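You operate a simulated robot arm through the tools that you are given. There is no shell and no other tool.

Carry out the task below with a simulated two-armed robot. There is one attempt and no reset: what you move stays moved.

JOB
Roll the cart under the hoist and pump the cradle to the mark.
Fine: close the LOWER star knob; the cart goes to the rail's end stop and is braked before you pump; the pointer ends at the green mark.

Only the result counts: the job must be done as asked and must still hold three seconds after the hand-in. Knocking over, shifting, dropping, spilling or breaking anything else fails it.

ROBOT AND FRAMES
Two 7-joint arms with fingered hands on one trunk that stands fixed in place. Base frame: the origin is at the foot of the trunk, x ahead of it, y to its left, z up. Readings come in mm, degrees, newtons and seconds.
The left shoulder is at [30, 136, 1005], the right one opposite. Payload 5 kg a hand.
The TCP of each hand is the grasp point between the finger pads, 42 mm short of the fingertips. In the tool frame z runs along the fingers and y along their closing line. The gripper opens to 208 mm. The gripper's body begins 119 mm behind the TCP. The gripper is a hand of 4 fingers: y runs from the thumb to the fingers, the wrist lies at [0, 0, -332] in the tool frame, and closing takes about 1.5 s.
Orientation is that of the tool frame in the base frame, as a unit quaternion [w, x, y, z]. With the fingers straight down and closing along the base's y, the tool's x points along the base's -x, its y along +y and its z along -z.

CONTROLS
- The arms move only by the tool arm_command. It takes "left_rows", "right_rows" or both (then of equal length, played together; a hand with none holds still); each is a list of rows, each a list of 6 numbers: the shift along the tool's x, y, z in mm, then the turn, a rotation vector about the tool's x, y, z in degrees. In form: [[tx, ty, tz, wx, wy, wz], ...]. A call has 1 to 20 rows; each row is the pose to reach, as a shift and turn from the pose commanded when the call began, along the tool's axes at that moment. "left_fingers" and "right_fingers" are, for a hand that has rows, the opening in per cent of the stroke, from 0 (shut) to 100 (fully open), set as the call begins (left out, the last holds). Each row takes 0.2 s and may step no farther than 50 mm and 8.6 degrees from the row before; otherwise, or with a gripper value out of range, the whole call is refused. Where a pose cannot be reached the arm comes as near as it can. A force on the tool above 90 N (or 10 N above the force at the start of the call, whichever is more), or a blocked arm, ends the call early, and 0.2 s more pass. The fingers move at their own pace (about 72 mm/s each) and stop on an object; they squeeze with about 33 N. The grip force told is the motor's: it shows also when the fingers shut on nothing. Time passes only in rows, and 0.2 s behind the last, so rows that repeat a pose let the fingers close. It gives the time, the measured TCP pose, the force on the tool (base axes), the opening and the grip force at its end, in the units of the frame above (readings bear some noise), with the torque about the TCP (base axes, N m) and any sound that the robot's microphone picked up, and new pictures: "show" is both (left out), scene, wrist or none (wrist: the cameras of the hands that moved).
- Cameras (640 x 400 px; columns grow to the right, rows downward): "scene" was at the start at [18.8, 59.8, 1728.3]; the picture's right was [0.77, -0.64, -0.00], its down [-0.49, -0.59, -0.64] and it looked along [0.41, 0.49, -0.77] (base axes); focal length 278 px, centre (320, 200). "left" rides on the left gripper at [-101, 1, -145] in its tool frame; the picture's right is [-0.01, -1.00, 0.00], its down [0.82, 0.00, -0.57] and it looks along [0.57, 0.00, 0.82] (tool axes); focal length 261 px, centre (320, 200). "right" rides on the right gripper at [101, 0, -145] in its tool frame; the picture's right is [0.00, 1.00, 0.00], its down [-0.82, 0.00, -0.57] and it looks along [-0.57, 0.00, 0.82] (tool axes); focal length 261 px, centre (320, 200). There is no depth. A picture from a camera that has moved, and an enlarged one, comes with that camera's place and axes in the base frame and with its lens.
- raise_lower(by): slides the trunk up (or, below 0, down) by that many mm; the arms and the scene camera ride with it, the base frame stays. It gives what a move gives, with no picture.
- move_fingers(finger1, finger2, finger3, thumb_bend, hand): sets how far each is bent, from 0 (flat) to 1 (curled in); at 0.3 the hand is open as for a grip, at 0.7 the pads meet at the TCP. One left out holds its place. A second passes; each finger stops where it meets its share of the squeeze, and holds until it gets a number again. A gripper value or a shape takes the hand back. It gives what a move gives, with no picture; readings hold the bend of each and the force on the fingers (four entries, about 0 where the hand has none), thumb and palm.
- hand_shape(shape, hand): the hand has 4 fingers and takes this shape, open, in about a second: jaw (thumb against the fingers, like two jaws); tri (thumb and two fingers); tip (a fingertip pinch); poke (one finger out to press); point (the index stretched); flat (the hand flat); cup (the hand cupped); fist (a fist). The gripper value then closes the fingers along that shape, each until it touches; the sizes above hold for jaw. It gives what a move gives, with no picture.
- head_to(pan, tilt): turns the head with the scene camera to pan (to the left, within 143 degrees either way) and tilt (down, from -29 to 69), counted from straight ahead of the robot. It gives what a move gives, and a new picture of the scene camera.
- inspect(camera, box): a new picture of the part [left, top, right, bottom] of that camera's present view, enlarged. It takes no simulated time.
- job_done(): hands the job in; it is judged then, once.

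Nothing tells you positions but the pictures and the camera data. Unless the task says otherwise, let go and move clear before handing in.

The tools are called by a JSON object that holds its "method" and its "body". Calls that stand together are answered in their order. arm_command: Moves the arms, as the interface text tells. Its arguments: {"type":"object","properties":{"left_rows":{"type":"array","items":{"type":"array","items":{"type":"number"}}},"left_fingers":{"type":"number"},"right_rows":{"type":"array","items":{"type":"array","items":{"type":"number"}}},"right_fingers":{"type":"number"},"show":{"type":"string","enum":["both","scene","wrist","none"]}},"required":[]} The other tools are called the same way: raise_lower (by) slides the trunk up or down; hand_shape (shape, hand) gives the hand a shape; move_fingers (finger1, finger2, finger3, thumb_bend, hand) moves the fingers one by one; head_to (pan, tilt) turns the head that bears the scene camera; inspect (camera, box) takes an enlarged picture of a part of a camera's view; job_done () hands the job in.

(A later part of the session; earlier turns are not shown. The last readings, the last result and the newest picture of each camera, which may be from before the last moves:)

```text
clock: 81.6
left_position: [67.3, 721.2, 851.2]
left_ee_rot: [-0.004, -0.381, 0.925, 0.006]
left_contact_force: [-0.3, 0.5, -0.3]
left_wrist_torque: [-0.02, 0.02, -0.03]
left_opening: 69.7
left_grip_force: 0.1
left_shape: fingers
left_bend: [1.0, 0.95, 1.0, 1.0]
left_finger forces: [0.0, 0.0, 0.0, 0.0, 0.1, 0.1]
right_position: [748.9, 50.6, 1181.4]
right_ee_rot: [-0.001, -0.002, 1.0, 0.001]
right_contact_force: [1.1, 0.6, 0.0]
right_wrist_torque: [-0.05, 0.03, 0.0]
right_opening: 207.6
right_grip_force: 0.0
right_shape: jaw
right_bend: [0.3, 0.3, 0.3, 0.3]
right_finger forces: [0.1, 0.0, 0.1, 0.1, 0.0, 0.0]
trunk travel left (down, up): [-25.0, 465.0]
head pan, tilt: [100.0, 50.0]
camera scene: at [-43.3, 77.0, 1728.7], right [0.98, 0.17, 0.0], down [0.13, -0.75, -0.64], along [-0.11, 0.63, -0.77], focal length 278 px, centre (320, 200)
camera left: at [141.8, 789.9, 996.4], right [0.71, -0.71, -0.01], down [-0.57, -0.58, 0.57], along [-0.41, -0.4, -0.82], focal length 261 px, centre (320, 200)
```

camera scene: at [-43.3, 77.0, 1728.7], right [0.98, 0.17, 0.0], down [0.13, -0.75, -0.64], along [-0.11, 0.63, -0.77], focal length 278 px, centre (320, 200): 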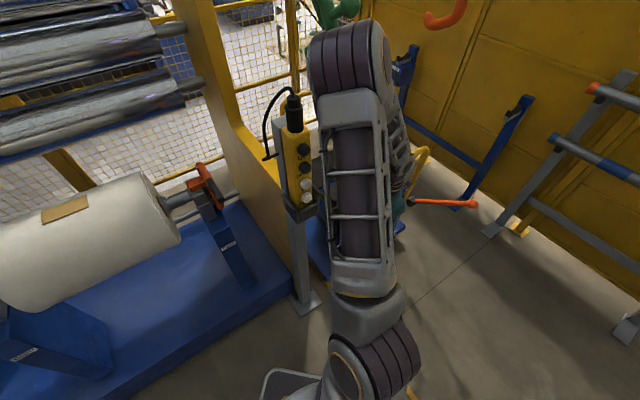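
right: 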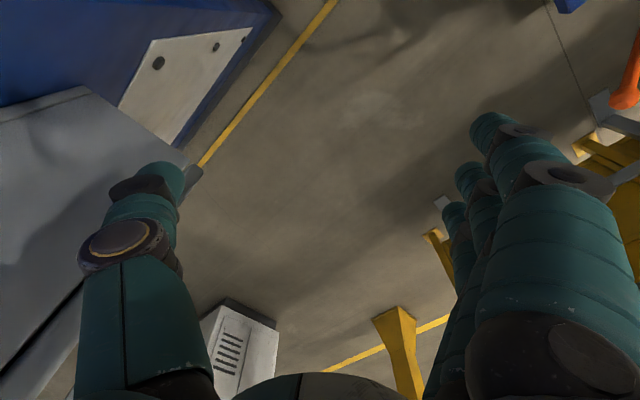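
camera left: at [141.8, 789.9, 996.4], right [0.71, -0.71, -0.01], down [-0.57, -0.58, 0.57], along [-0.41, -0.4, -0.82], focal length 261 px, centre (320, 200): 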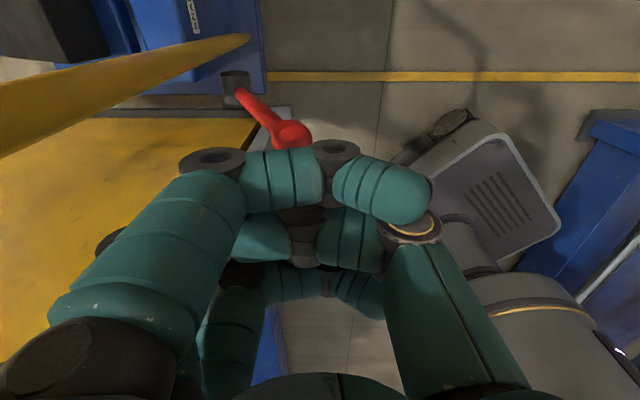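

The ball sits under the fist as intended (≈30 mm toward the finger side). I'll lower to first contact in small steps.

{"method": "arm_command", "body": {"left_rows": [[0, 0, 25, 0, 0, 0], [0, 0, 50, 0, 0, 0], [0, 0, 70, 0, 0, 0], [0, 0, 80, 0, 0, 0], [0, -1, 86, 0, 0, 0], [0, -2, 92, 0, 0, 0], [0, -3, 98, 0, 0, 0]], "show": "wrist"}}

```text
clock: 83.2
left_position: [71.0, 719.0, 753.8]
left_ee_rot: [-0.005, -0.379, 0.925, 0.005]
left_contact_force: [0.2, 0.2, -0.5]
left_wrist_torque: [-0.03, 0.03, -0.03]
left_opening: 69.7
left_grip_force: 0.1
left_shape: fingers
left_bend: [1.0, 0.95, 1.0, 1.0]
left_finger forces: [0.1, 0.1, 0.0, 0.0, 0.0, 0.1]
right_position: [749.1, 49.7, 1180.0]
right_ee_rot: [0.0, -0.002, 1.0, 0.0]
right_contact_force: [1.3, -0.4, 0.1]
right_wrist_torque: [-0.04, -0.02, 0.02]
right_opening: 207.8
right_grip_force: 0.1
right_shape: jaw
right_bend: [0.3, 0.3, 0.3, 0.3]
right_finger forces: [0.1, 0.1, 0.0, 0.0, 0.0, 0.0]
trunk travel left (down, up): [-25.0, 465.0]
head pan, tilt: [100.0, 50.0]
camera left: at [145.1, 788.8, 899.1], right [0.71, -0.71, -0.01], down [-0.57, -0.58, 0.57], along [-0.41, -0.4, -0.82], focal length 261 px, centre (320, 200)
```

left: 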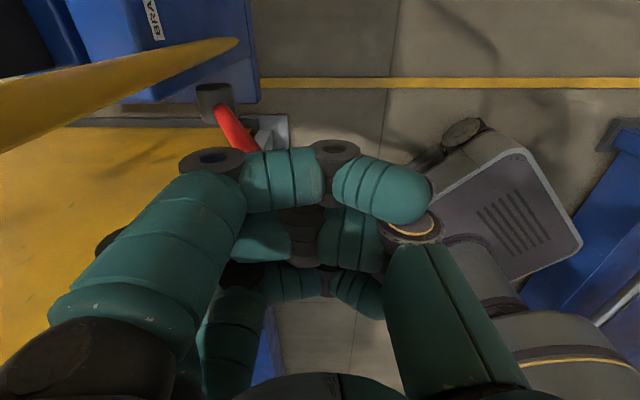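

No contact yet; continuing down slowly.

{"method": "arm_command", "body": {"left_rows": [[0, 0, 5, 0, 0, 0], [0, 0, 10, 0, 0, 0], [0, 0, 15, 0, 0, 0], [0, 0, 20, 0, 0, 0], [0, 0, 25, 0, 0, 0]], "show": "wrist"}}

```text
clock: 84.4
left_position: [76.6, 718.2, 734.8]
left_ee_rot: [0.0, -0.377, 0.926, 0.008]
left_contact_force: [37.3, -20.0, 77.1]
left_wrist_torque: [1.71, 1.43, -0.13]
left_opening: 68.1
left_grip_force: 0.1
left_shape: fingers
left_bend: [1.0, 1.0, 1.0, 1.0]
left_finger forces: [0.0, 0.0, 0.0, 0.1, 0.1, 0.0]
right_position: [750.2, 45.4, 1181.1]
right_ee_rot: [-0.001, -0.002, 1.0, 0.002]
right_contact_force: [-0.7, -0.1, -0.2]
right_wrist_torque: [-0.04, 0.0, 0.01]
right_opening: 208.0
right_grip_force: 0.0
right_shape: jaw
right_bend: [0.3, 0.3, 0.3, 0.3]
right_finger forces: [0.0, 0.1, 0.1, 0.1, 0.0, 0.1]
trunk travel left (down, up): [-25.0, 465.0]
head pan, tilt: [100.0, 50.0]
camera left: at [151.2, 785.1, 880.3], right [0.7, -0.71, -0.02], down [-0.58, -0.58, 0.57], along [-0.41, -0.39, -0.82], focal length 261 px, centre (320, 200)
```

left: 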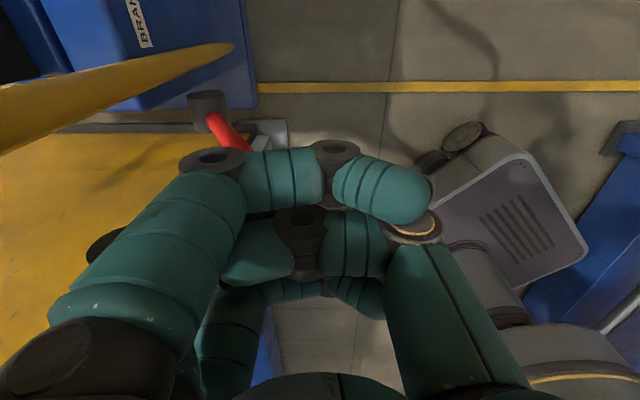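

The push ended up along the lever's own axis (77 N, no rotation), because the ball seated in the knuckles. I'll lift off, open the hand, and use the flat palm instead: thumb and fingers straddling the lever sideways, palm pressing down on the ball.

{"method": "arm_command", "body": {"left_rows": [[0, 0, -20, 0, 0, 0], [0, 0, -60, 0, 0, 0], [0, 0, -100, 0, 0, 0], [0, 0, -140, 0, 0, 0], [0, 0, -150, 0, 0, 8.3], [0, 0, -150, 0, 0, 16.6], [0, 0, -150, 0, 0, 24.9], [0, 0, -150, 0, 0, 33.2], [0, 0, -150, 0, 0, 41.5], [0, 0, -150, 0, 0, 49.8], [0, 0, -150, 0, 0, 58.1], [0, 0, -150, 0, 0, 66.4], [0, 0, -150, 0, 0, 74.7], [0, 0, -150, 0, 0, 83], [0, 0, -150, 0, 0, 90]], "show": "wrist"}}

{"method": "hand_shape", "body": {"hand": "left", "shape": "jaw"}}

{"method": "inspect", "body": {"camera": "left", "box": [180, 20, 500, 220]}}

```text
clock: 87.6
left_position: [72.5, 718.8, 878.7]
left_ee_rot: [-0.007, 0.387, 0.922, 0.001]
left_contact_force: [-0.3, 0.1, 0.1]
left_wrist_torque: [-0.03, -0.01, 0.0]
left_opening: 71.1
left_grip_force: 0.1
left_shape: fingers
left_bend: [1.0, 0.97, 1.0, 1.0]
left_finger forces: [0.1, 0.1, 0.1, 0.0, 0.0, 0.0]
right_position: [749.2, 49.3, 1181.8]
right_ee_rot: [0.001, -0.002, 1.0, 0.0]
right_contact_force: [-0.3, -0.3, -0.5]
right_wrist_torque: [0.03, -0.01, 0.03]
right_opening: 207.7
right_grip_force: 0.0
right_shape: jaw
right_bend: [0.3, 0.3, 0.3, 0.3]
right_finger forces: [0.1, 0.0, 0.0, 0.0, 0.1, 0.0]
trunk travel left (down, up): [-25.0, 465.0]
head pan, tilt: [100.0, 50.0]
camera left: at [146.2, 645.6, 1022.7], right [-0.71, -0.7, 0.0], down [-0.57, 0.58, 0.58], along [-0.41, 0.41, -0.81], focal length 261 px, centre (320, 200)
```

left: 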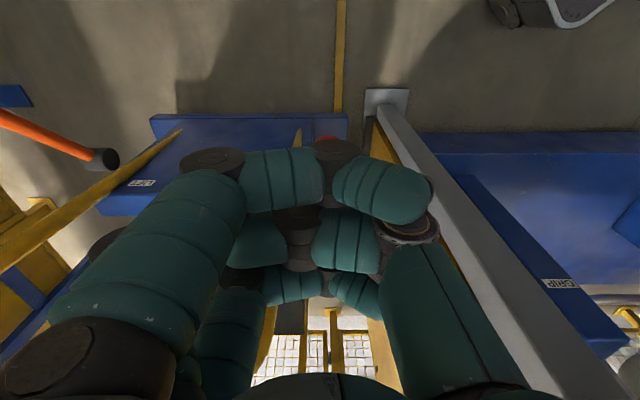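

```text
clock: 88.5
left_position: [72.4, 719.2, 877.6]
left_ee_rot: [-0.007, 0.386, 0.923, 0.001]
left_contact_force: [-0.7, 0.2, 0.5]
left_wrist_torque: [0.02, -0.01, 0.02]
left_opening: 207.7
left_grip_force: 0.1
left_shape: jaw
left_bend: [0.3, 0.3, 0.3, 0.3]
left_finger forces: [0.0, 0.0, 0.0, 0.1, 0.0, 0.0]
right_position: [750.6, 49.9, 1181.3]
right_ee_rot: [0.001, -0.002, 1.0, 0.0]
right_contact_force: [-0.6, 0.5, -0.1]
right_wrist_torque: [0.01, 0.02, 0.0]
right_opening: 207.7
right_grip_force: 0.0
right_shape: jaw
right_bend: [0.3, 0.3, 0.3, 0.3]
right_finger forces: [0.1, 0.0, 0.0, 0.0, 0.1, 0.0]
trunk travel left (down, up): [-25.0, 465.0]
head pan, tilt: [100.0, 50.0]
```

```text
2.00 times, centred on (340, 120) of left
camera zoom: at [146.4, 645.8, 1022.7], right [-0.71, -0.71, 0.0], down [-0.57, 0.58, 0.58], along [-0.41, 0.41, -0.81], focal length 521 px, centre (280, 360)
```

zoom: 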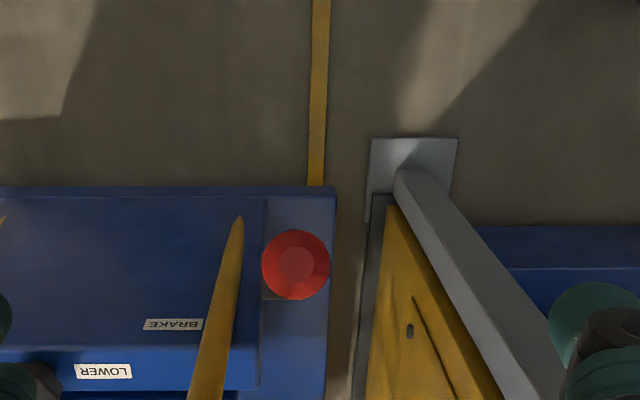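

The lever points right at the camera (≈65°), ball at about s 487, w 551, z 738. I'll lower the open hand over it so that the palm comes just above the ball.

{"method": "arm_command", "body": {"left_rows": [[6, -5, 30, 0, 0, 0], [12, -9, 65, 0, 0, 0], [12, -9, 105, 0, 0, 0], [12, -9, 145, 0, 0, 0], [12, -9, 185, 0, 0, 0], [12, -9, 215, 0, 0, 0], [12, -9, 222, 0, 0, 0]], "show": "wrist"}}

```text
clock: 90.3
left_position: [44.7, 734.1, 685.5]
left_ee_rot: [-0.037, 0.387, 0.921, 0.018]
left_contact_force: [-1.9, -0.1, -0.7]
left_wrist_torque: [-0.13, -0.18, 0.04]
left_opening: 208.0
left_grip_force: 0.1
left_shape: jaw
left_bend: [0.3, 0.3, 0.3, 0.3]
left_finger forces: [0.1, 0.0, 0.0, 0.0, 0.0, 0.0]
right_position: [759.1, 37.7, 1171.2]
right_ee_rot: [-0.006, -0.005, 1.0, 0.008]
right_contact_force: [1.6, 1.5, -2.0]
right_wrist_torque: [-0.23, 0.21, 0.0]
right_opening: 207.9
right_grip_force: 0.0
right_shape: jaw
right_bend: [0.3, 0.3, 0.3, 0.3]
right_finger forces: [0.0, 0.1, 0.1, 0.0, 0.1, 0.0]
trunk travel left (down, up): [-25.0, 465.0]
head pan, tilt: [100.0, 50.0]
heard: click
stopped in row 7 (left hand): the arm was blocked; the commanded pose is now the measured one
camera left: at [124.1, 652.8, 822.6], right [-0.71, -0.7, 0.0], down [-0.54, 0.55, 0.64], along [-0.45, 0.46, -0.77], focal length 261 px, centre (320, 200)
```

left: 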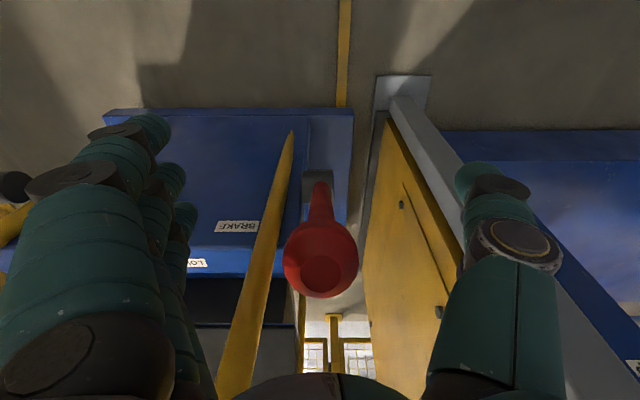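

Something blocked the arm before the palm reached the ball, and a click was heard. I'll look at the scene right away.

{"method": "inspect", "body": {"camera": "scene", "box": [0, 0, 640, 400]}}

{"method": "inspect", "body": {"camera": "scene", "box": [240, 60, 440, 260]}}

{"method": "inspect", "body": {"camera": "left", "box": [220, 160, 420, 320]}}

```text
1.00 times, centred on (320, 200) of scene (not enlarged: the box is as wide or as high as the picture)
camera zoom: at [-23.1, 53.0, 1728.4], right [0.98, 0.17, -0.01], down [0.12, -0.75, -0.65], along [-0.12, 0.64, -0.76], focal length 278 px, centre (320, 200)
```

zoom: 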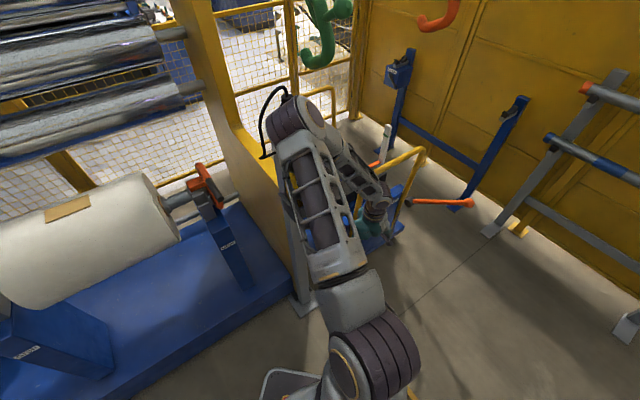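

```text
2.00 times, centred on (340, 160) of scene
camera zoom: at [-23.1, 53.0, 1728.4], right [0.98, 0.17, -0.01], down [0.12, -0.75, -0.65], along [-0.12, 0.64, -0.76], focal length 555 px, centre (280, 280)
```

zoom: 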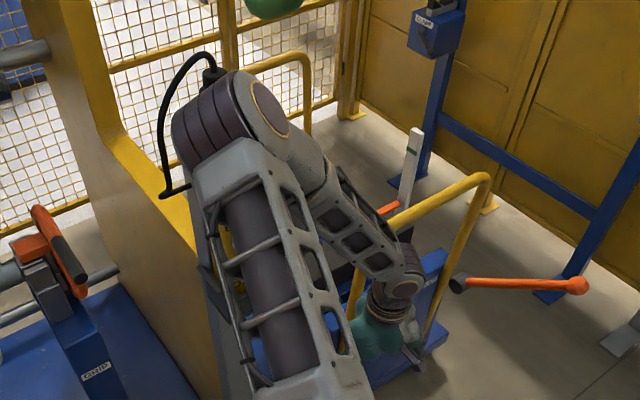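

```text
2.50 times, centred on (320, 240) of left
camera zoom: at [124.1, 652.8, 822.6], right [-0.71, -0.7, 0.0], down [-0.54, 0.55, 0.64], along [-0.45, 0.46, -0.77], focal length 652 px, centre (320, 100)
```

zoom: 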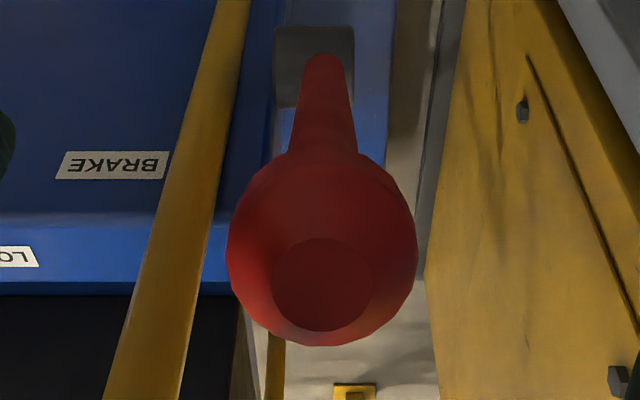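

The left elbow swung into the pendant stand. I'll reverse the move right away to take the elbow off it.

{"method": "arm_command", "body": {"left_rows": [[0, 0, -10, 0, 0, 0], [0, 0, -30, 0, 0, 0], [0, 5, -60, 0, 0, 0], [0, 9, -100, 0, 0, 0], [0, 9, -140, 0, 0, 0], [-6, 9, -175, 0, 0, 0], [-12, 9, -195, 0, 0, 0]], "show": "both"}}

```text
clock: 91.9
left_position: [65.5, 726.7, 864.4]
left_ee_rot: [-0.023, 0.388, 0.921, 0.009]
left_contact_force: [0.9, -0.3, 1.3]
left_wrist_torque: [0.01, 0.04, 0.01]
left_opening: 207.8
left_grip_force: 0.0
left_shape: jaw
left_bend: [0.3, 0.3, 0.3, 0.3]
left_finger forces: [0.0, 0.1, 0.1, 0.0, 0.0, 0.0]
right_position: [746.9, 49.3, 1180.9]
right_ee_rot: [-0.001, -0.003, 1.0, 0.0]
right_contact_force: [0.6, -0.1, 0.0]
right_wrist_torque: [0.09, 0.04, -0.06]
right_opening: 208.0
right_grip_force: 0.1
right_shape: jaw
right_bend: [0.3, 0.3, 0.3, 0.3]
right_finger forces: [0.1, 0.0, 0.0, 0.1, 0.1, 0.0]
trunk travel left (down, up): [-25.0, 465.0]
head pan, tilt: [100.0, 50.0]
camera scene: at [-43.0, 76.1, 1728.8], right [0.98, 0.17, 0.0], down [0.13, -0.75, -0.64], along [-0.11, 0.63, -0.77], focal length 278 px, centre (320, 200)
camera left: at [142.4, 648.6, 1004.3], right [-0.71, -0.7, 0.0], down [-0.56, 0.56, 0.61], along [-0.43, 0.43, -0.79], focal length 261 px, centre (320, 200)
```

scene: 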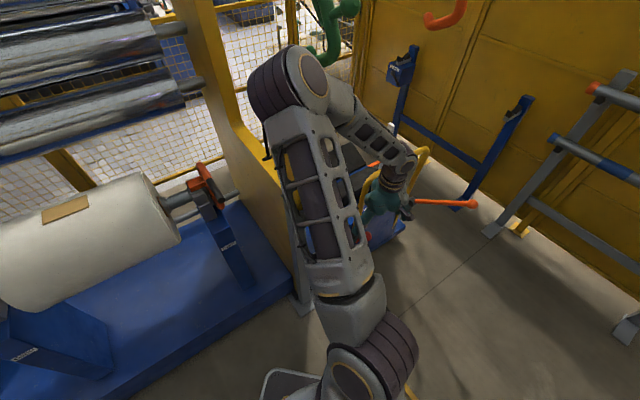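
left: 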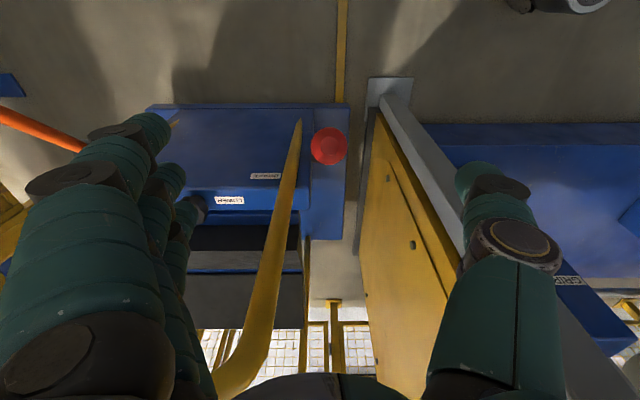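

The elbow still hovers near the pendant. I'll swing the hand out to the operator side with a forward lean, which earlier carried the elbow well to the right.

{"method": "arm_command", "body": {"left_rows": [[-20, 0, -20, 0, 0, 0], [-45, 0, -30, 0, 8, 0], [-70, 10, -35, 0, 16, 0], [-95, 25, -35, 0, 24, 0], [-120, 40, -35, 0, 32, 0], [-145, 55, -35, 0, 40, 0], [-170, 70, -35, 0, 48, 0], [-195, 80, -35, 0, 56, 0], [-220, 90, -35, 0, 64, 0], [-245, 100, -35, 0, 72, 0], [-267, 110, -30, 0, 80, 0]], "show": "scene"}}

{"method": "inspect", "body": {"camera": "scene", "box": [220, 0, 420, 200]}}

```text
clock: 94.3
left_position: [298.1, 628.0, 891.4]
left_ee_rot: [-0.548, 0.312, 0.741, 0.232]
left_contact_force: [-0.4, 0.4, -0.2]
left_wrist_torque: [-0.02, -0.02, 0.04]
left_opening: 207.9
left_grip_force: 0.0
left_shape: jaw
left_bend: [0.3, 0.3, 0.3, 0.3]
left_finger forces: [0.1, 0.0, 0.0, 0.0, 0.0, 0.0]
left hand out of reach, approached as far as the arm can: row 10, 11
right_position: [745.3, 53.3, 1183.6]
right_ee_rot: [0.001, -0.003, 1.0, 0.0]
right_contact_force: [-2.2, 3.0, 2.1]
right_wrist_torque: [-0.32, -0.3, 0.01]
right_opening: 207.8
right_grip_force: 0.2
right_shape: jaw
right_bend: [0.3, 0.3, 0.3, 0.3]
right_finger forces: [0.0, 0.0, 0.0, 0.1, 0.0, 0.0]
trunk travel left (down, up): [-25.0, 465.0]
head pan, tilt: [100.0, 50.0]
camera scene: at [-45.8, 79.0, 1728.6], right [0.98, 0.17, 0.0], down [0.13, -0.76, -0.64], along [-0.11, 0.63, -0.77], focal length 278 px, centre (320, 200)
```

scene: 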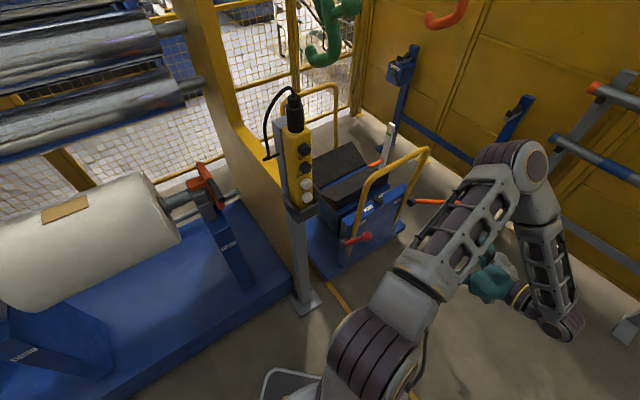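

```text
2.00 times, centred on (320, 100) of scene
camera zoom: at [-45.8, 79.0, 1728.6], right [0.98, 0.17, 0.0], down [0.13, -0.76, -0.64], along [-0.11, 0.63, -0.77], focal length 555 px, centre (320, 400)
```

zoom: 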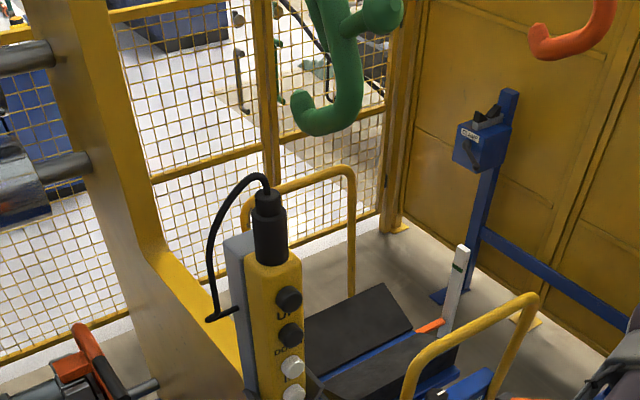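

The pendant, hooks, and cart look unchanged, and the elbow is now well to the right. New plan for the brake: grip the ball with the hand aligned to the lever (leaning 25° from the operator side) and swing hand and lever down together. I'll go to a pre-grasp pose above the ball.

{"method": "arm_command", "body": {"left_rows": [[23.2, -15, 24.3, 0, -6.9, 0], [41.5, -30, 50.1, 0, -13.8, 0], [50.3, -45, 78.8, 0, -20.7, 0], [54.3, -60, 109, 0, -27.6, 0], [48.7, -75, 142.1, 0, -34.5, 0], [33.6, -90, 178.1, 0, -41.4, 0], [10.2, -104, 214.6, 0, -48, 0]], "show": "both"}}

```text
clock: 95.9
left_position: [82.0, 700.5, 839.4]
left_ee_rot: [-0.197, 0.381, 0.899, 0.085]
left_contact_force: [1.9, 0.8, 0.8]
left_wrist_torque: [-0.02, 0.09, 0.01]
left_opening: 208.0
left_grip_force: 0.0
left_shape: jaw
left_bend: [0.3, 0.3, 0.3, 0.3]
left_finger forces: [0.1, 0.1, 0.1, 0.1, 0.0, 0.0]
right_position: [743.3, 51.1, 1183.8]
right_ee_rot: [0.001, -0.002, 1.0, 0.0]
right_contact_force: [-2.1, 0.4, 2.5]
right_wrist_torque: [-0.02, -0.42, 0.03]
right_opening: 207.8
right_grip_force: 0.1
right_shape: jaw
right_bend: [0.3, 0.3, 0.3, 0.3]
right_finger forces: [0.0, 0.0, 0.0, 0.0, 0.0, 0.1]
trunk travel left (down, up): [-25.0, 465.0]
head pan, tilt: [100.0, 50.0]
camera scene: at [-47.8, 77.5, 1728.5], right [0.98, 0.17, 0.0], down [0.13, -0.76, -0.64], along [-0.11, 0.63, -0.77], focal length 278 px, centre (320, 200)
camera left: at [187.8, 591.1, 928.0], right [-0.72, -0.7, -0.01], down [-0.36, 0.36, 0.86], along [-0.6, 0.62, -0.5], focal length 261 px, centre (320, 200)
```

scene: 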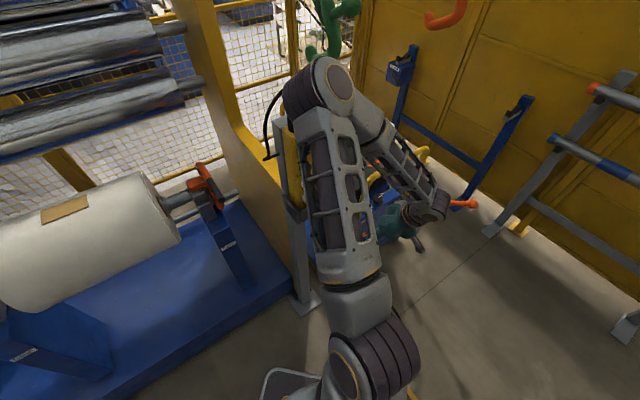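
left: 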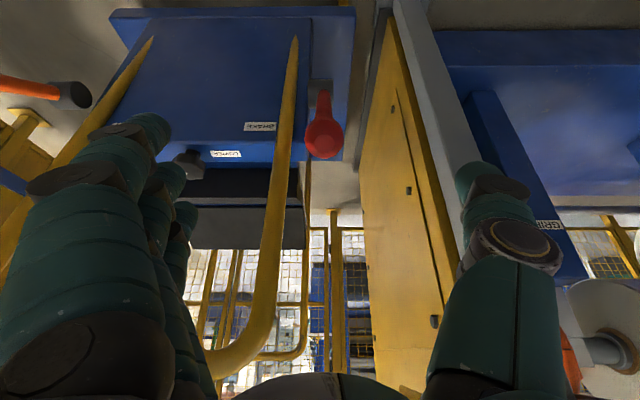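

As the lean decreases the elbow drifts toward the pendant again, so I'll keep the hand leaned ~75° (elbow stays right) and grip the ball from the operator side horizontally. First reverse to the previous pose.

{"method": "arm_command", "body": {"left_rows": [[-20, 0, -10, 0, 6.9, 0], [-45, 0, -15, 0, 13.8, 0], [-75, 5, -20, 0, 20.7, 0], [-105, 15, -20, 0, 27.6, 0], [-135, 30, -20, 0, 34.5, 0], [-165, 45, -15, 0, 41.4, 0], [-190, 60, -10, 0, 48, 0]], "show": "both"}}

```text
clock: 97.5
left_position: [248.4, 621.5, 775.5]
left_ee_rot: [-0.539, 0.313, 0.749, 0.225]
left_contact_force: [-0.3, 0.1, -0.5]
left_wrist_torque: [0.02, 0.02, -0.01]
left_opening: 207.9
left_grip_force: 0.0
left_shape: jaw
left_bend: [0.3, 0.3, 0.3, 0.3]
left_finger forces: [0.0, 0.0, 0.0, 0.1, 0.0, 0.1]
left hand out of reach, approached as far as the arm can: row 7
right_position: [746.3, 50.9, 1181.4]
right_ee_rot: [0.0, -0.003, 1.0, 0.0]
right_contact_force: [-0.8, 0.2, 0.2]
right_wrist_torque: [-0.05, -0.08, -0.01]
right_opening: 207.8
right_grip_force: 0.0
right_shape: jaw
right_bend: [0.3, 0.3, 0.3, 0.3]
right_finger forces: [0.1, 0.0, 0.0, 0.0, 0.0, 0.0]
trunk travel left (down, up): [-25.0, 465.0]
head pan, tilt: [100.0, 50.0]
camera scene: at [-43.8, 77.3, 1728.7], right [0.98, 0.17, 0.0], down [0.13, -0.75, -0.64], along [-0.11, 0.63, -0.77], focal length 278 px, centre (320, 200)
camera left: at [368.4, 500.6, 726.2], right [-0.71, -0.7, 0.0], down [0.2, -0.2, 0.96], along [-0.68, 0.68, 0.28], focal length 261 px, centre (320, 200)
```

scene: 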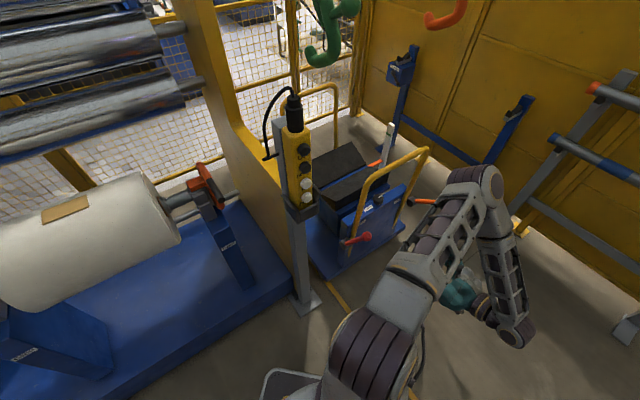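
left: 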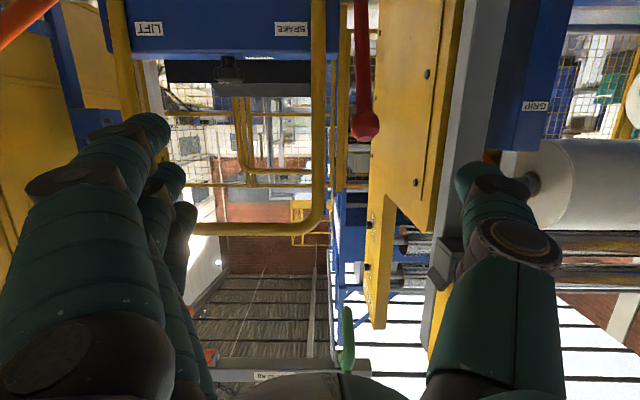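

The elbow is safely right again. From this view the ball is at about s 471, w 551, z 728. I'll align laterally and come to a pre-grasp 11 cm in front of it.

{"method": "arm_command", "body": {"left_rows": [[-14.2, -20, 4.8, 0, 0, 0], [-25.2, -42, 19, 0, 0, 0], [-33.1, -64, 42.8, 0, 0, 0], [-23.6, -64, 71.3, 0, 0, 0], [-17, -64, 90, 0, 0, 0], [-11.9, -64, 106.4, 0, 0, 0], [-11.9, -64, 106.4, 0, 0, 0]], "show": "both"}}

{"method": "inspect", "body": {"camera": "left", "box": [220, 60, 420, 185]}}

```text
clock: 99.1
left_position: [138.2, 661.8, 739.9]
left_ee_rot: [-0.537, 0.312, 0.752, 0.221]
left_contact_force: [0.6, -0.9, 0.3]
left_wrist_torque: [-0.01, 0.0, -0.03]
left_opening: 207.8
left_grip_force: 0.0
left_shape: jaw
left_bend: [0.3, 0.3, 0.3, 0.3]
left_finger forces: [0.0, 0.0, 0.0, 0.0, 0.0, 0.1]
left hand out of reach, approached as far as the arm can: row 1, 2, 3, 4, 5, 6, 7
right_position: [747.6, 49.4, 1181.4]
right_ee_rot: [0.0, -0.003, 1.0, 0.0]
right_contact_force: [0.7, -0.1, 0.7]
right_wrist_torque: [0.06, 0.05, 0.01]
right_opening: 208.0
right_grip_force: 0.1
right_shape: jaw
right_bend: [0.3, 0.3, 0.3, 0.3]
right_finger forces: [0.0, 0.0, 0.0, 0.0, 0.0, 0.0]
trunk travel left (down, up): [-25.0, 465.0]
head pan, tilt: [100.0, 50.0]
camera scene: at [-42.8, 76.0, 1728.8], right [0.98, 0.17, 0.0], down [0.13, -0.75, -0.64], along [-0.11, 0.63, -0.77], focal length 278 px, centre (320, 200)
camera left: at [259.6, 541.7, 692.5], right [-0.71, -0.71, 0.0], down [0.19, -0.19, 0.96], along [-0.68, 0.68, 0.27], focal length 261 px, centre (320, 200)
```

scene: 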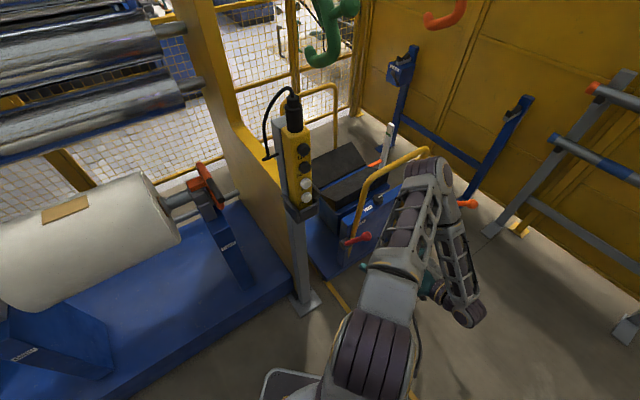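
left: 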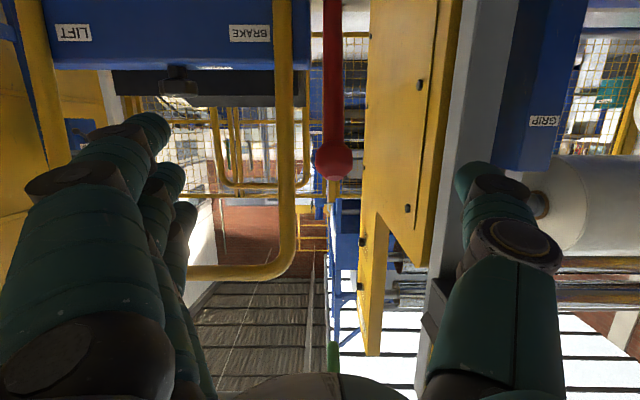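

```text
3.20 times, centred on (320, 122) of left
camera zoom: at [259.6, 541.7, 692.5], right [-0.71, -0.71, 0.0], down [0.19, -0.19, 0.96], along [-0.68, 0.68, 0.27], focal length 834 px, centre (320, 448)
```

zoom: 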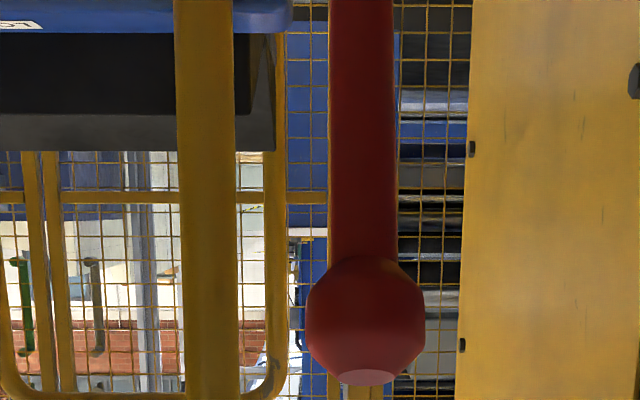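

At this orientation the wrist is at its limit and can't centre on the ball (now seen at s 478, w 551, z 727). I'll yaw the hand 30° so it points more toward −x, giving the arm more room.

{"method": "arm_command", "body": {"left_rows": [[-3, 5, -15, 7.1, 0, -2.4], [0, 15, -12, 14.2, 0, -4.8], [8, 27, -2, 21.3, 0, -7.1], [19.8, 37, 12, 28.4, 0, -9.5], [19.8, 37, 12, 28.4, 0, -9.5]], "show": "both"}}

```text
clock: 100.3
left_position: [152.2, 699.2, 758.1]
left_ee_rot: [-0.587, 0.105, 0.798, 0.086]
left_contact_force: [0.6, -0.1, -0.5]
left_wrist_torque: [0.0, -0.01, -0.02]
left_opening: 207.8
left_grip_force: 0.3
left_shape: jaw
left_bend: [0.3, 0.3, 0.3, 0.3]
left_finger forces: [0.0, 0.0, 0.0, 0.0, 0.1, 0.1]
right_position: [747.6, 50.3, 1180.8]
right_ee_rot: [0.0, -0.004, 1.0, 0.0]
right_contact_force: [-0.6, -0.5, -0.1]
right_wrist_torque: [0.01, 0.01, 0.02]
right_opening: 208.0
right_grip_force: 0.1
right_shape: jaw
right_bend: [0.3, 0.3, 0.3, 0.3]
right_finger forces: [0.0, 0.0, 0.0, 0.0, 0.1, 0.1]
trunk travel left (down, up): [-25.0, 465.0]
head pan, tilt: [100.0, 50.0]
camera scene: at [-43.0, 76.1, 1728.8], right [0.98, 0.17, 0.0], down [0.13, -0.75, -0.64], along [-0.11, 0.63, -0.77], focal length 278 px, centre (320, 200)
camera left: at [316.2, 654.8, 704.9], right [-0.27, -0.96, -0.02], down [0.29, -0.1, 0.95], along [-0.92, 0.25, 0.3], focal length 261 px, centre (320, 200)
```

scene: 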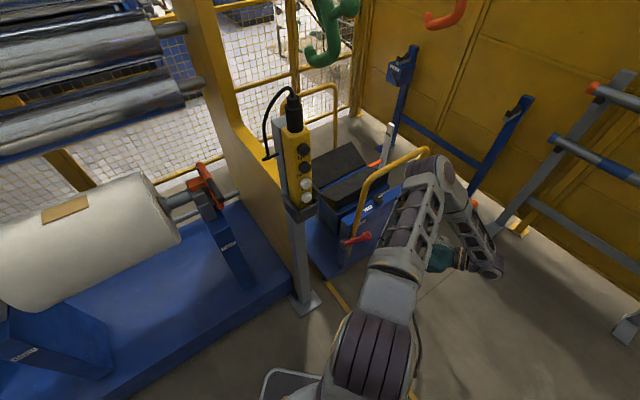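
left: 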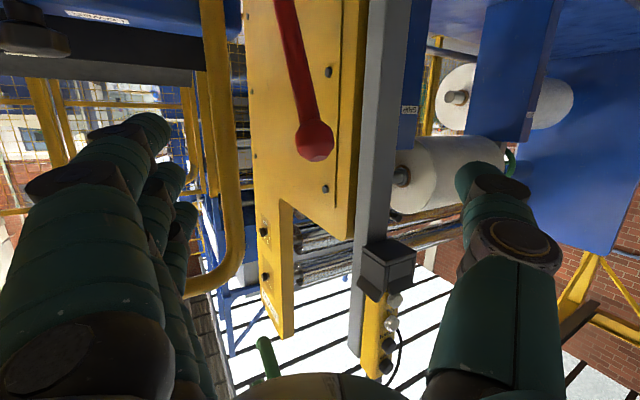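

Now within reach; the ball is ~111 mm straight ahead. I'll close the jaw partway and advance onto it.

{"method": "arm_command", "body": {"left_rows": [[-1, 2, 20, 0, 0, 0], [-2, 4, 40, 0, 0, 0], [-3, 6, 60, 0, 0, 0], [-3, 6, 80, 0, 0, 0], [-3, 6, 98, 0, 0, 0], [-3, 6, 112, 0, 0, 0], [-3, 6, 112, 0, 0, 0]], "left_fingers": 60, "show": "both"}}

```text
clock: 101.9
left_position: [52.5, 733.7, 722.4]
left_ee_rot: [-0.587, 0.106, 0.798, 0.087]
left_contact_force: [-0.2, 0.3, 0.4]
left_wrist_torque: [0.01, 0.01, 0.0]
left_opening: 125.3
left_grip_force: 0.0
left_shape: jaw
left_bend: [0.32, 0.32, 0.32, 0.7]
left_finger forces: [0.0, 0.0, 0.0, 0.0, 0.1, 0.0]
right_position: [746.4, 50.4, 1181.0]
right_ee_rot: [0.0, -0.004, 1.0, 0.001]
right_contact_force: [0.2, 0.8, 1.1]
right_wrist_torque: [-0.02, 0.01, -0.02]
right_opening: 207.9
right_grip_force: 0.0
right_shape: jaw
right_bend: [0.3, 0.3, 0.3, 0.3]
right_finger forces: [0.0, 0.0, 0.0, 0.0, 0.1, 0.0]
trunk travel left (down, up): [-25.0, 465.0]
head pan, tilt: [100.0, 50.0]
camera scene: at [-43.2, 76.5, 1728.7], right [0.98, 0.17, 0.0], down [0.13, -0.75, -0.64], along [-0.11, 0.63, -0.77], focal length 278 px, centre (320, 200)
camera left: at [215.7, 689.3, 669.1], right [-0.27, -0.96, -0.02], down [0.29, -0.1, 0.95], along [-0.92, 0.25, 0.3], focal length 261 px, centre (320, 200)
```

scene: 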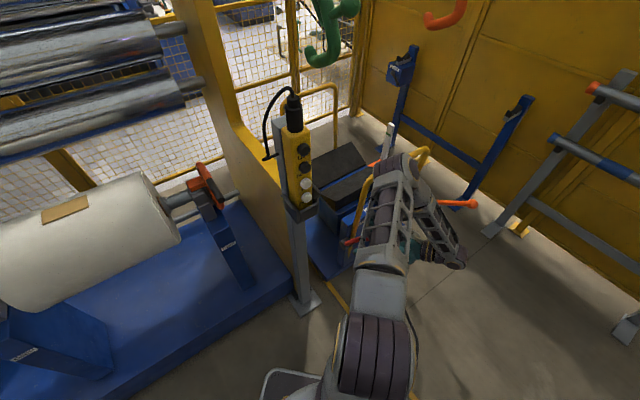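
left: 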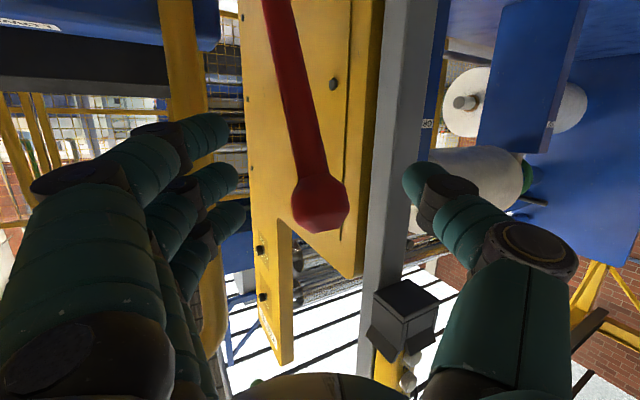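

The ball is between thumb and fingers and the elbow is clear. Closing on the ball now.

{"method": "arm_command", "body": {"left_rows": [[0, 0, 0, 0, 0, 0], [0, 0, 0, 0, 0, 0], [0, 0, 0, 0, 0, 0], [0, 0, 0, 0, 0, 0], [0, 0, 0, 0, 0, 0], [0, 0, 0, 0, 0, 0], [0, 0, 0, 0, 0, 0]], "left_fingers": 0, "show": "wrist"}}

```text
clock: 103.5
left_position: [51.7, 735.0, 722.5]
left_ee_rot: [-0.587, 0.105, 0.798, 0.087]
left_contact_force: [-2.3, 1.3, 0.2]
left_wrist_torque: [0.41, -0.45, -0.45]
left_opening: 19.3
left_grip_force: 32.9
left_shape: jaw
left_bend: [0.72, 0.72, 0.7, 0.7]
left_finger forces: [12.9, 9.3, 8.3, 0.1, 27.5, 0.0]
right_position: [747.2, 51.7, 1181.6]
right_ee_rot: [0.0, -0.003, 1.0, -0.001]
right_contact_force: [0.0, -0.1, -0.1]
right_wrist_torque: [0.0, -0.03, 0.01]
right_opening: 207.9
right_grip_force: 0.1
right_shape: jaw
right_bend: [0.3, 0.3, 0.3, 0.3]
right_finger forces: [0.1, 0.1, 0.0, 0.0, 0.0, 0.1]
trunk travel left (down, up): [-25.0, 465.0]
head pan, tilt: [100.0, 50.0]
camera left: at [215.3, 689.7, 669.1], right [-0.27, -0.96, -0.02], down [0.29, -0.1, 0.95], along [-0.92, 0.25, 0.3], focal length 261 px, centre (320, 200)
```

left: 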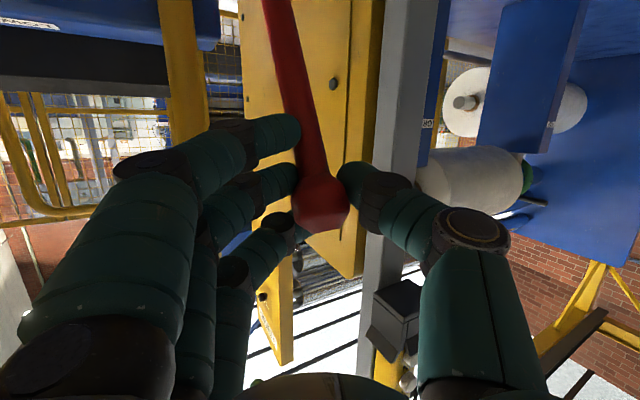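

A firm grip with all fingers. Now I'll swing the lever down along its arc, first to about 38°.

{"method": "arm_command", "body": {"left_rows": [[-12.5, -8, -10.5, 0, 0, 0], [-25.6, -15.5, -20.3, 0, 0, 0], [-40, -22.8, -28.9, 0, 0, 0], [-54.8, -29.6, -36.7, 0, 0, 0], [-70.7, -36, -43.3, 0, 0, 0], [-86.9, -42.1, -49.1, 0, 0, 0]], "show": "both"}}

```text
clock: 104.9
left_position: [110.8, 673.9, 651.5]
left_ee_rot: [-0.587, 0.105, 0.798, 0.086]
left_contact_force: [-12.0, -5.4, -1.9]
left_wrist_torque: [1.36, 0.12, -0.3]
left_opening: 17.0
left_grip_force: 33.0
left_shape: jaw
left_bend: [0.74, 0.72, 0.7, 0.7]
left_finger forces: [0.0, 24.6, 3.6, 0.1, 37.8, 0.0]
right_position: [746.7, 51.5, 1180.6]
right_ee_rot: [0.0, -0.003, 1.0, 0.0]
right_contact_force: [0.3, -0.1, 0.3]
right_wrist_torque: [-0.04, 0.05, 0.03]
right_opening: 207.9
right_grip_force: 0.1
right_shape: jaw
right_bend: [0.3, 0.3, 0.3, 0.3]
right_finger forces: [0.0, 0.0, 0.0, 0.1, 0.1, 0.0]
trunk travel left (down, up): [-25.0, 465.0]
head pan, tilt: [100.0, 50.0]
camera scene: at [-43.8, 76.3, 1728.6], right [0.98, 0.17, 0.0], down [0.13, -0.75, -0.64], along [-0.11, 0.63, -0.77], focal length 278 px, centre (320, 200)
camera left: at [274.3, 628.8, 599.6], right [-0.27, -0.96, -0.02], down [0.29, -0.1, 0.95], along [-0.92, 0.25, 0.3], focal length 261 px, centre (320, 200)
```

scene: 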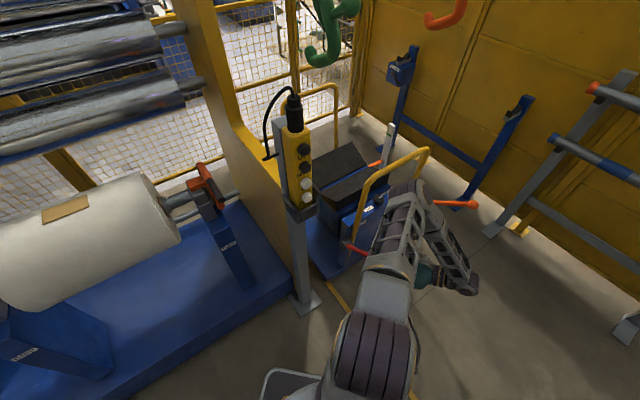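
left: 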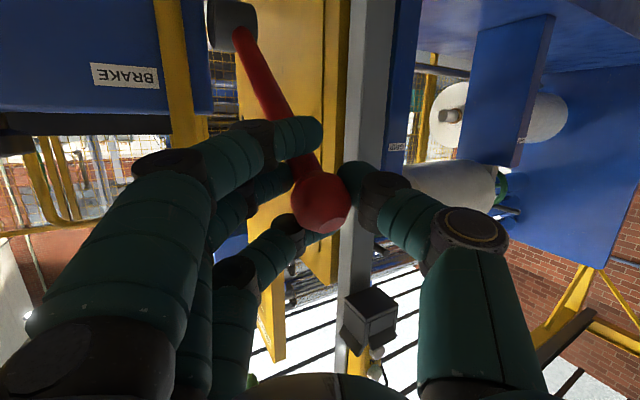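

The lever follows nicely and the cart hasn't moved. Continuing down toward ~22°, watching the force.

{"method": "arm_command", "body": {"left_rows": [[-16.6, -5.5, -4.3, 0, 0, 0], [-33.5, -10.7, -8.2, 0, 0, 0], [-51, -15, -10.4, 0, 0, 0], [-68.8, -19.1, -11.8, 0, 0, 0], [-68.8, -19.1, -11.8, 0, 0, 0]], "show": "both"}}

```text
clock: 106.1
left_position: [136.4, 648.2, 590.6]
left_ee_rot: [-0.587, 0.105, 0.798, 0.087]
left_contact_force: [-16.0, 2.3, -4.5]
left_wrist_torque: [1.09, 0.04, -0.89]
left_opening: 16.7
left_grip_force: 32.6
left_shape: jaw
left_bend: [0.74, 0.72, 0.7, 0.7]
left_finger forces: [0.0, 22.0, 1.9, 0.0, 34.7, 0.0]
right_position: [746.4, 51.1, 1181.8]
right_ee_rot: [0.002, -0.004, 1.0, 0.0]
right_contact_force: [-0.6, 1.0, -0.2]
right_wrist_torque: [0.01, -0.01, 0.01]
right_opening: 207.9
right_grip_force: 0.1
right_shape: jaw
right_bend: [0.3, 0.3, 0.3, 0.3]
right_finger forces: [0.0, 0.0, 0.1, 0.0, 0.0, 0.0]
trunk travel left (down, up): [-25.0, 465.0]
head pan, tilt: [100.0, 50.0]
camera scene: at [-44.2, 76.8, 1728.7], right [0.98, 0.17, 0.0], down [0.13, -0.75, -0.64], along [-0.11, 0.63, -0.77], focal length 278 px, centre (320, 200)
camera left: at [299.3, 604.2, 537.1], right [-0.27, -0.96, -0.02], down [0.29, -0.1, 0.95], along [-0.92, 0.25, 0.3], focal length 261 px, centre (320, 200)
```

scene: 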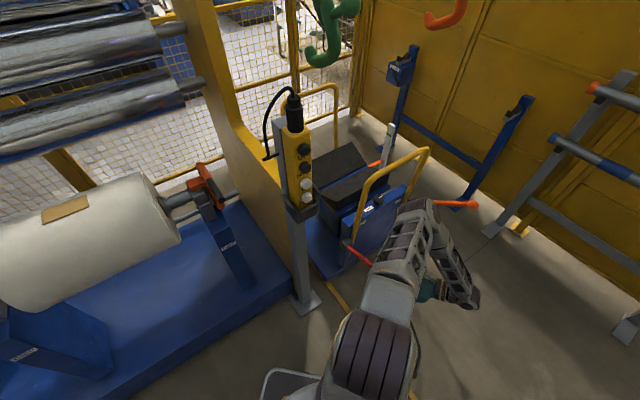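
left: 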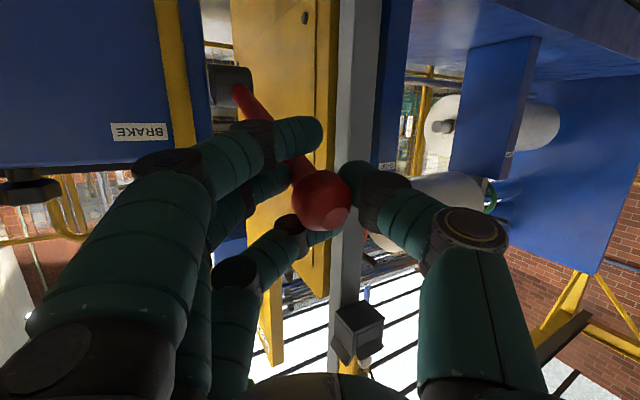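

The lever is back at its initial (braked) angle of ~21°. I'll press a little further to find whether it has a lower stop.

{"method": "arm_command", "body": {"left_rows": [[-8.3, -1.7, -0.2, 0, 0, 0], [-16.7, -3.3, -0.3, 0, 0, 0], [-24, -4.5, 0, 0, 0, 0]], "show": "wrist"}}

```text
clock: 106.9
left_position: [138.6, 647.0, 583.7]
left_ee_rot: [-0.586, 0.104, 0.799, 0.085]
left_contact_force: [-17.5, 1.4, -5.5]
left_wrist_torque: [1.0, 0.05, -0.93]
left_opening: 16.7
left_grip_force: 33.2
left_shape: jaw
left_bend: [0.74, 0.72, 0.7, 0.7]
left_finger forces: [0.1, 20.8, 1.7, 0.0, 35.0, 0.1]
left hand out of reach, approached as far as the arm can: row 2, 3
right_position: [745.8, 51.3, 1182.0]
right_ee_rot: [0.0, -0.004, 1.0, 0.001]
right_contact_force: [0.2, 0.9, -0.3]
right_wrist_torque: [0.03, 0.0, 0.0]
right_opening: 208.0
right_grip_force: 0.1
right_shape: jaw
right_bend: [0.3, 0.3, 0.3, 0.3]
right_finger forces: [0.0, 0.0, 0.0, 0.1, 0.0, 0.0]
trunk travel left (down, up): [-25.0, 465.0]
head pan, tilt: [100.0, 50.0]
camera left: at [301.5, 602.3, 530.5], right [-0.27, -0.96, -0.02], down [0.29, -0.1, 0.95], along [-0.92, 0.25, 0.3], focal length 261 px, centre (320, 200)
```

left: 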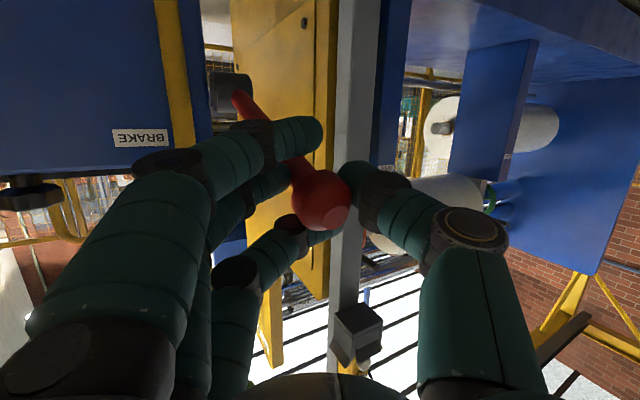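

The lever sits at ~20° with no stop felt yet, and the arm is at its reach limit in this pose. I'll test whether the cart is braked by pulling the lever a few millimetres toward the operator side and reading the force.

{"method": "arm_command", "body": {"left_rows": [[-0.7, -1.5, -2.5, 0, 0, 0], [-1.5, -2.9, -5, 0, 0, 0], [-2.2, -4.4, -7.5, 0, 0, 0], [-2.2, -4.4, -7.5, 0, 0, 0]], "show": "wrist"}}

```text
clock: 107.9
left_position: [142.9, 639.7, 584.0]
left_ee_rot: [-0.586, 0.106, 0.798, 0.086]
left_contact_force: [-33.4, 9.6, -12.3]
left_wrist_torque: [0.19, -0.24, -0.66]
left_opening: 14.7
left_grip_force: 33.1
left_shape: jaw
left_bend: [0.74, 0.55, 0.7, 0.7]
left_finger forces: [0.0, 14.6, 4.3, 0.1, 31.2, 0.0]
right_position: [746.1, 52.0, 1182.4]
right_ee_rot: [0.001, -0.004, 1.0, 0.0]
right_contact_force: [0.4, 0.1, -0.3]
right_wrist_torque: [-0.05, 0.02, -0.05]
right_opening: 207.8
right_grip_force: 0.1
right_shape: jaw
right_bend: [0.3, 0.3, 0.3, 0.3]
right_finger forces: [0.0, 0.0, 0.1, 0.0, 0.0, 0.0]
trunk travel left (down, up): [-25.0, 465.0]
head pan, tilt: [100.0, 50.0]
camera left: at [305.7, 596.0, 531.7], right [-0.27, -0.96, -0.02], down [0.28, -0.1, 0.95], along [-0.92, 0.25, 0.3], focal length 261 px, centre (320, 200)
```

left: 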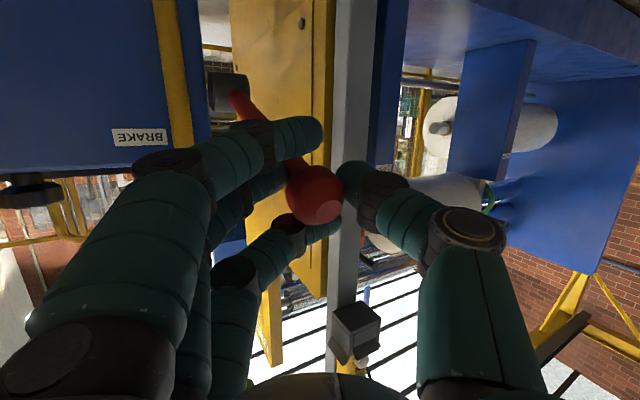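

The cart resists with ~30 N (vs ~2 N when free), so the brake grips. To be sure the lever is fully home, I'll relax the pull, tilt the hand up a little to regain reach, and press the lever further down.

{"method": "arm_command", "body": {"left_rows": [[2.2, 4.4, 7.5, 0, 0, 0], [2.2, 4.4, 7.5, 0, -8, 0], [2.2, 4.4, 7.5, 0, -16, 0], [-4, 3.3, 7.6, 0, -20, 0], [-10.2, 2.2, 7.8, 0, -20, 0], [-16.4, 1.1, 8, 0, -20, 0]], "show": "both"}}

```text
clock: 109.3
left_position: [140.4, 643.4, 568.8]
left_ee_rot: [-0.444, 0.117, 0.886, 0.07]
left_contact_force: [-23.8, -4.0, 38.3]
left_wrist_torque: [0.24, 0.6, -0.32]
left_opening: 16.4
left_grip_force: 33.3
left_shape: jaw
left_bend: [0.74, 0.72, 0.71, 0.72]
left_finger forces: [0.0, 10.4, 36.5, 0.1, 21.9, 0.1]
right_position: [745.9, 48.6, 1183.2]
right_ee_rot: [0.0, -0.004, 1.0, 0.001]
right_contact_force: [-0.6, -0.3, -0.5]
right_wrist_torque: [0.06, 0.0, 0.04]
right_opening: 207.8
right_grip_force: 0.0
right_shape: jaw
right_bend: [0.3, 0.3, 0.3, 0.3]
right_finger forces: [0.0, 0.0, 0.0, 0.0, 0.0, 0.1]
trunk travel left (down, up): [-25.0, 465.0]
head pan, tilt: [100.0, 50.0]
camera scene: at [-45.5, 74.1, 1729.2], right [0.98, 0.18, 0.0], down [0.13, -0.75, -0.64], along [-0.11, 0.63, -0.77], focal length 278 px, centre (320, 200)
camera left: at [309.8, 596.3, 574.5], right [-0.27, -0.96, -0.02], down [-0.04, -0.01, 1.0], along [-0.96, 0.27, -0.03], focal length 261 px, centre (320, 200)
```

scene: 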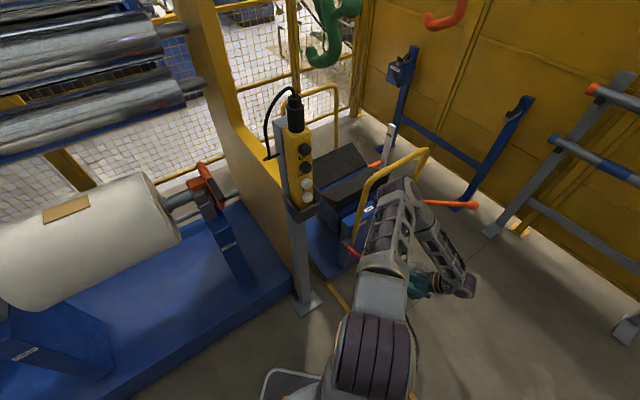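
left: 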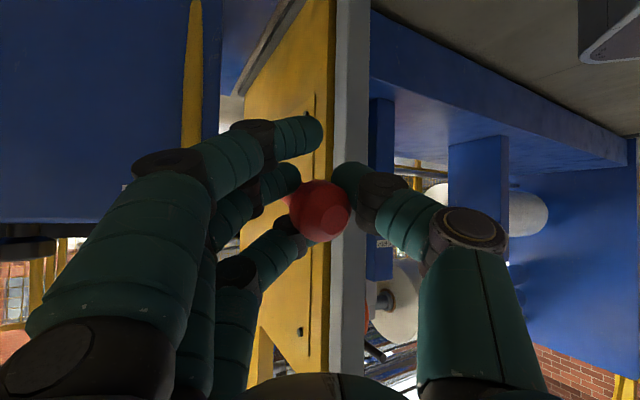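

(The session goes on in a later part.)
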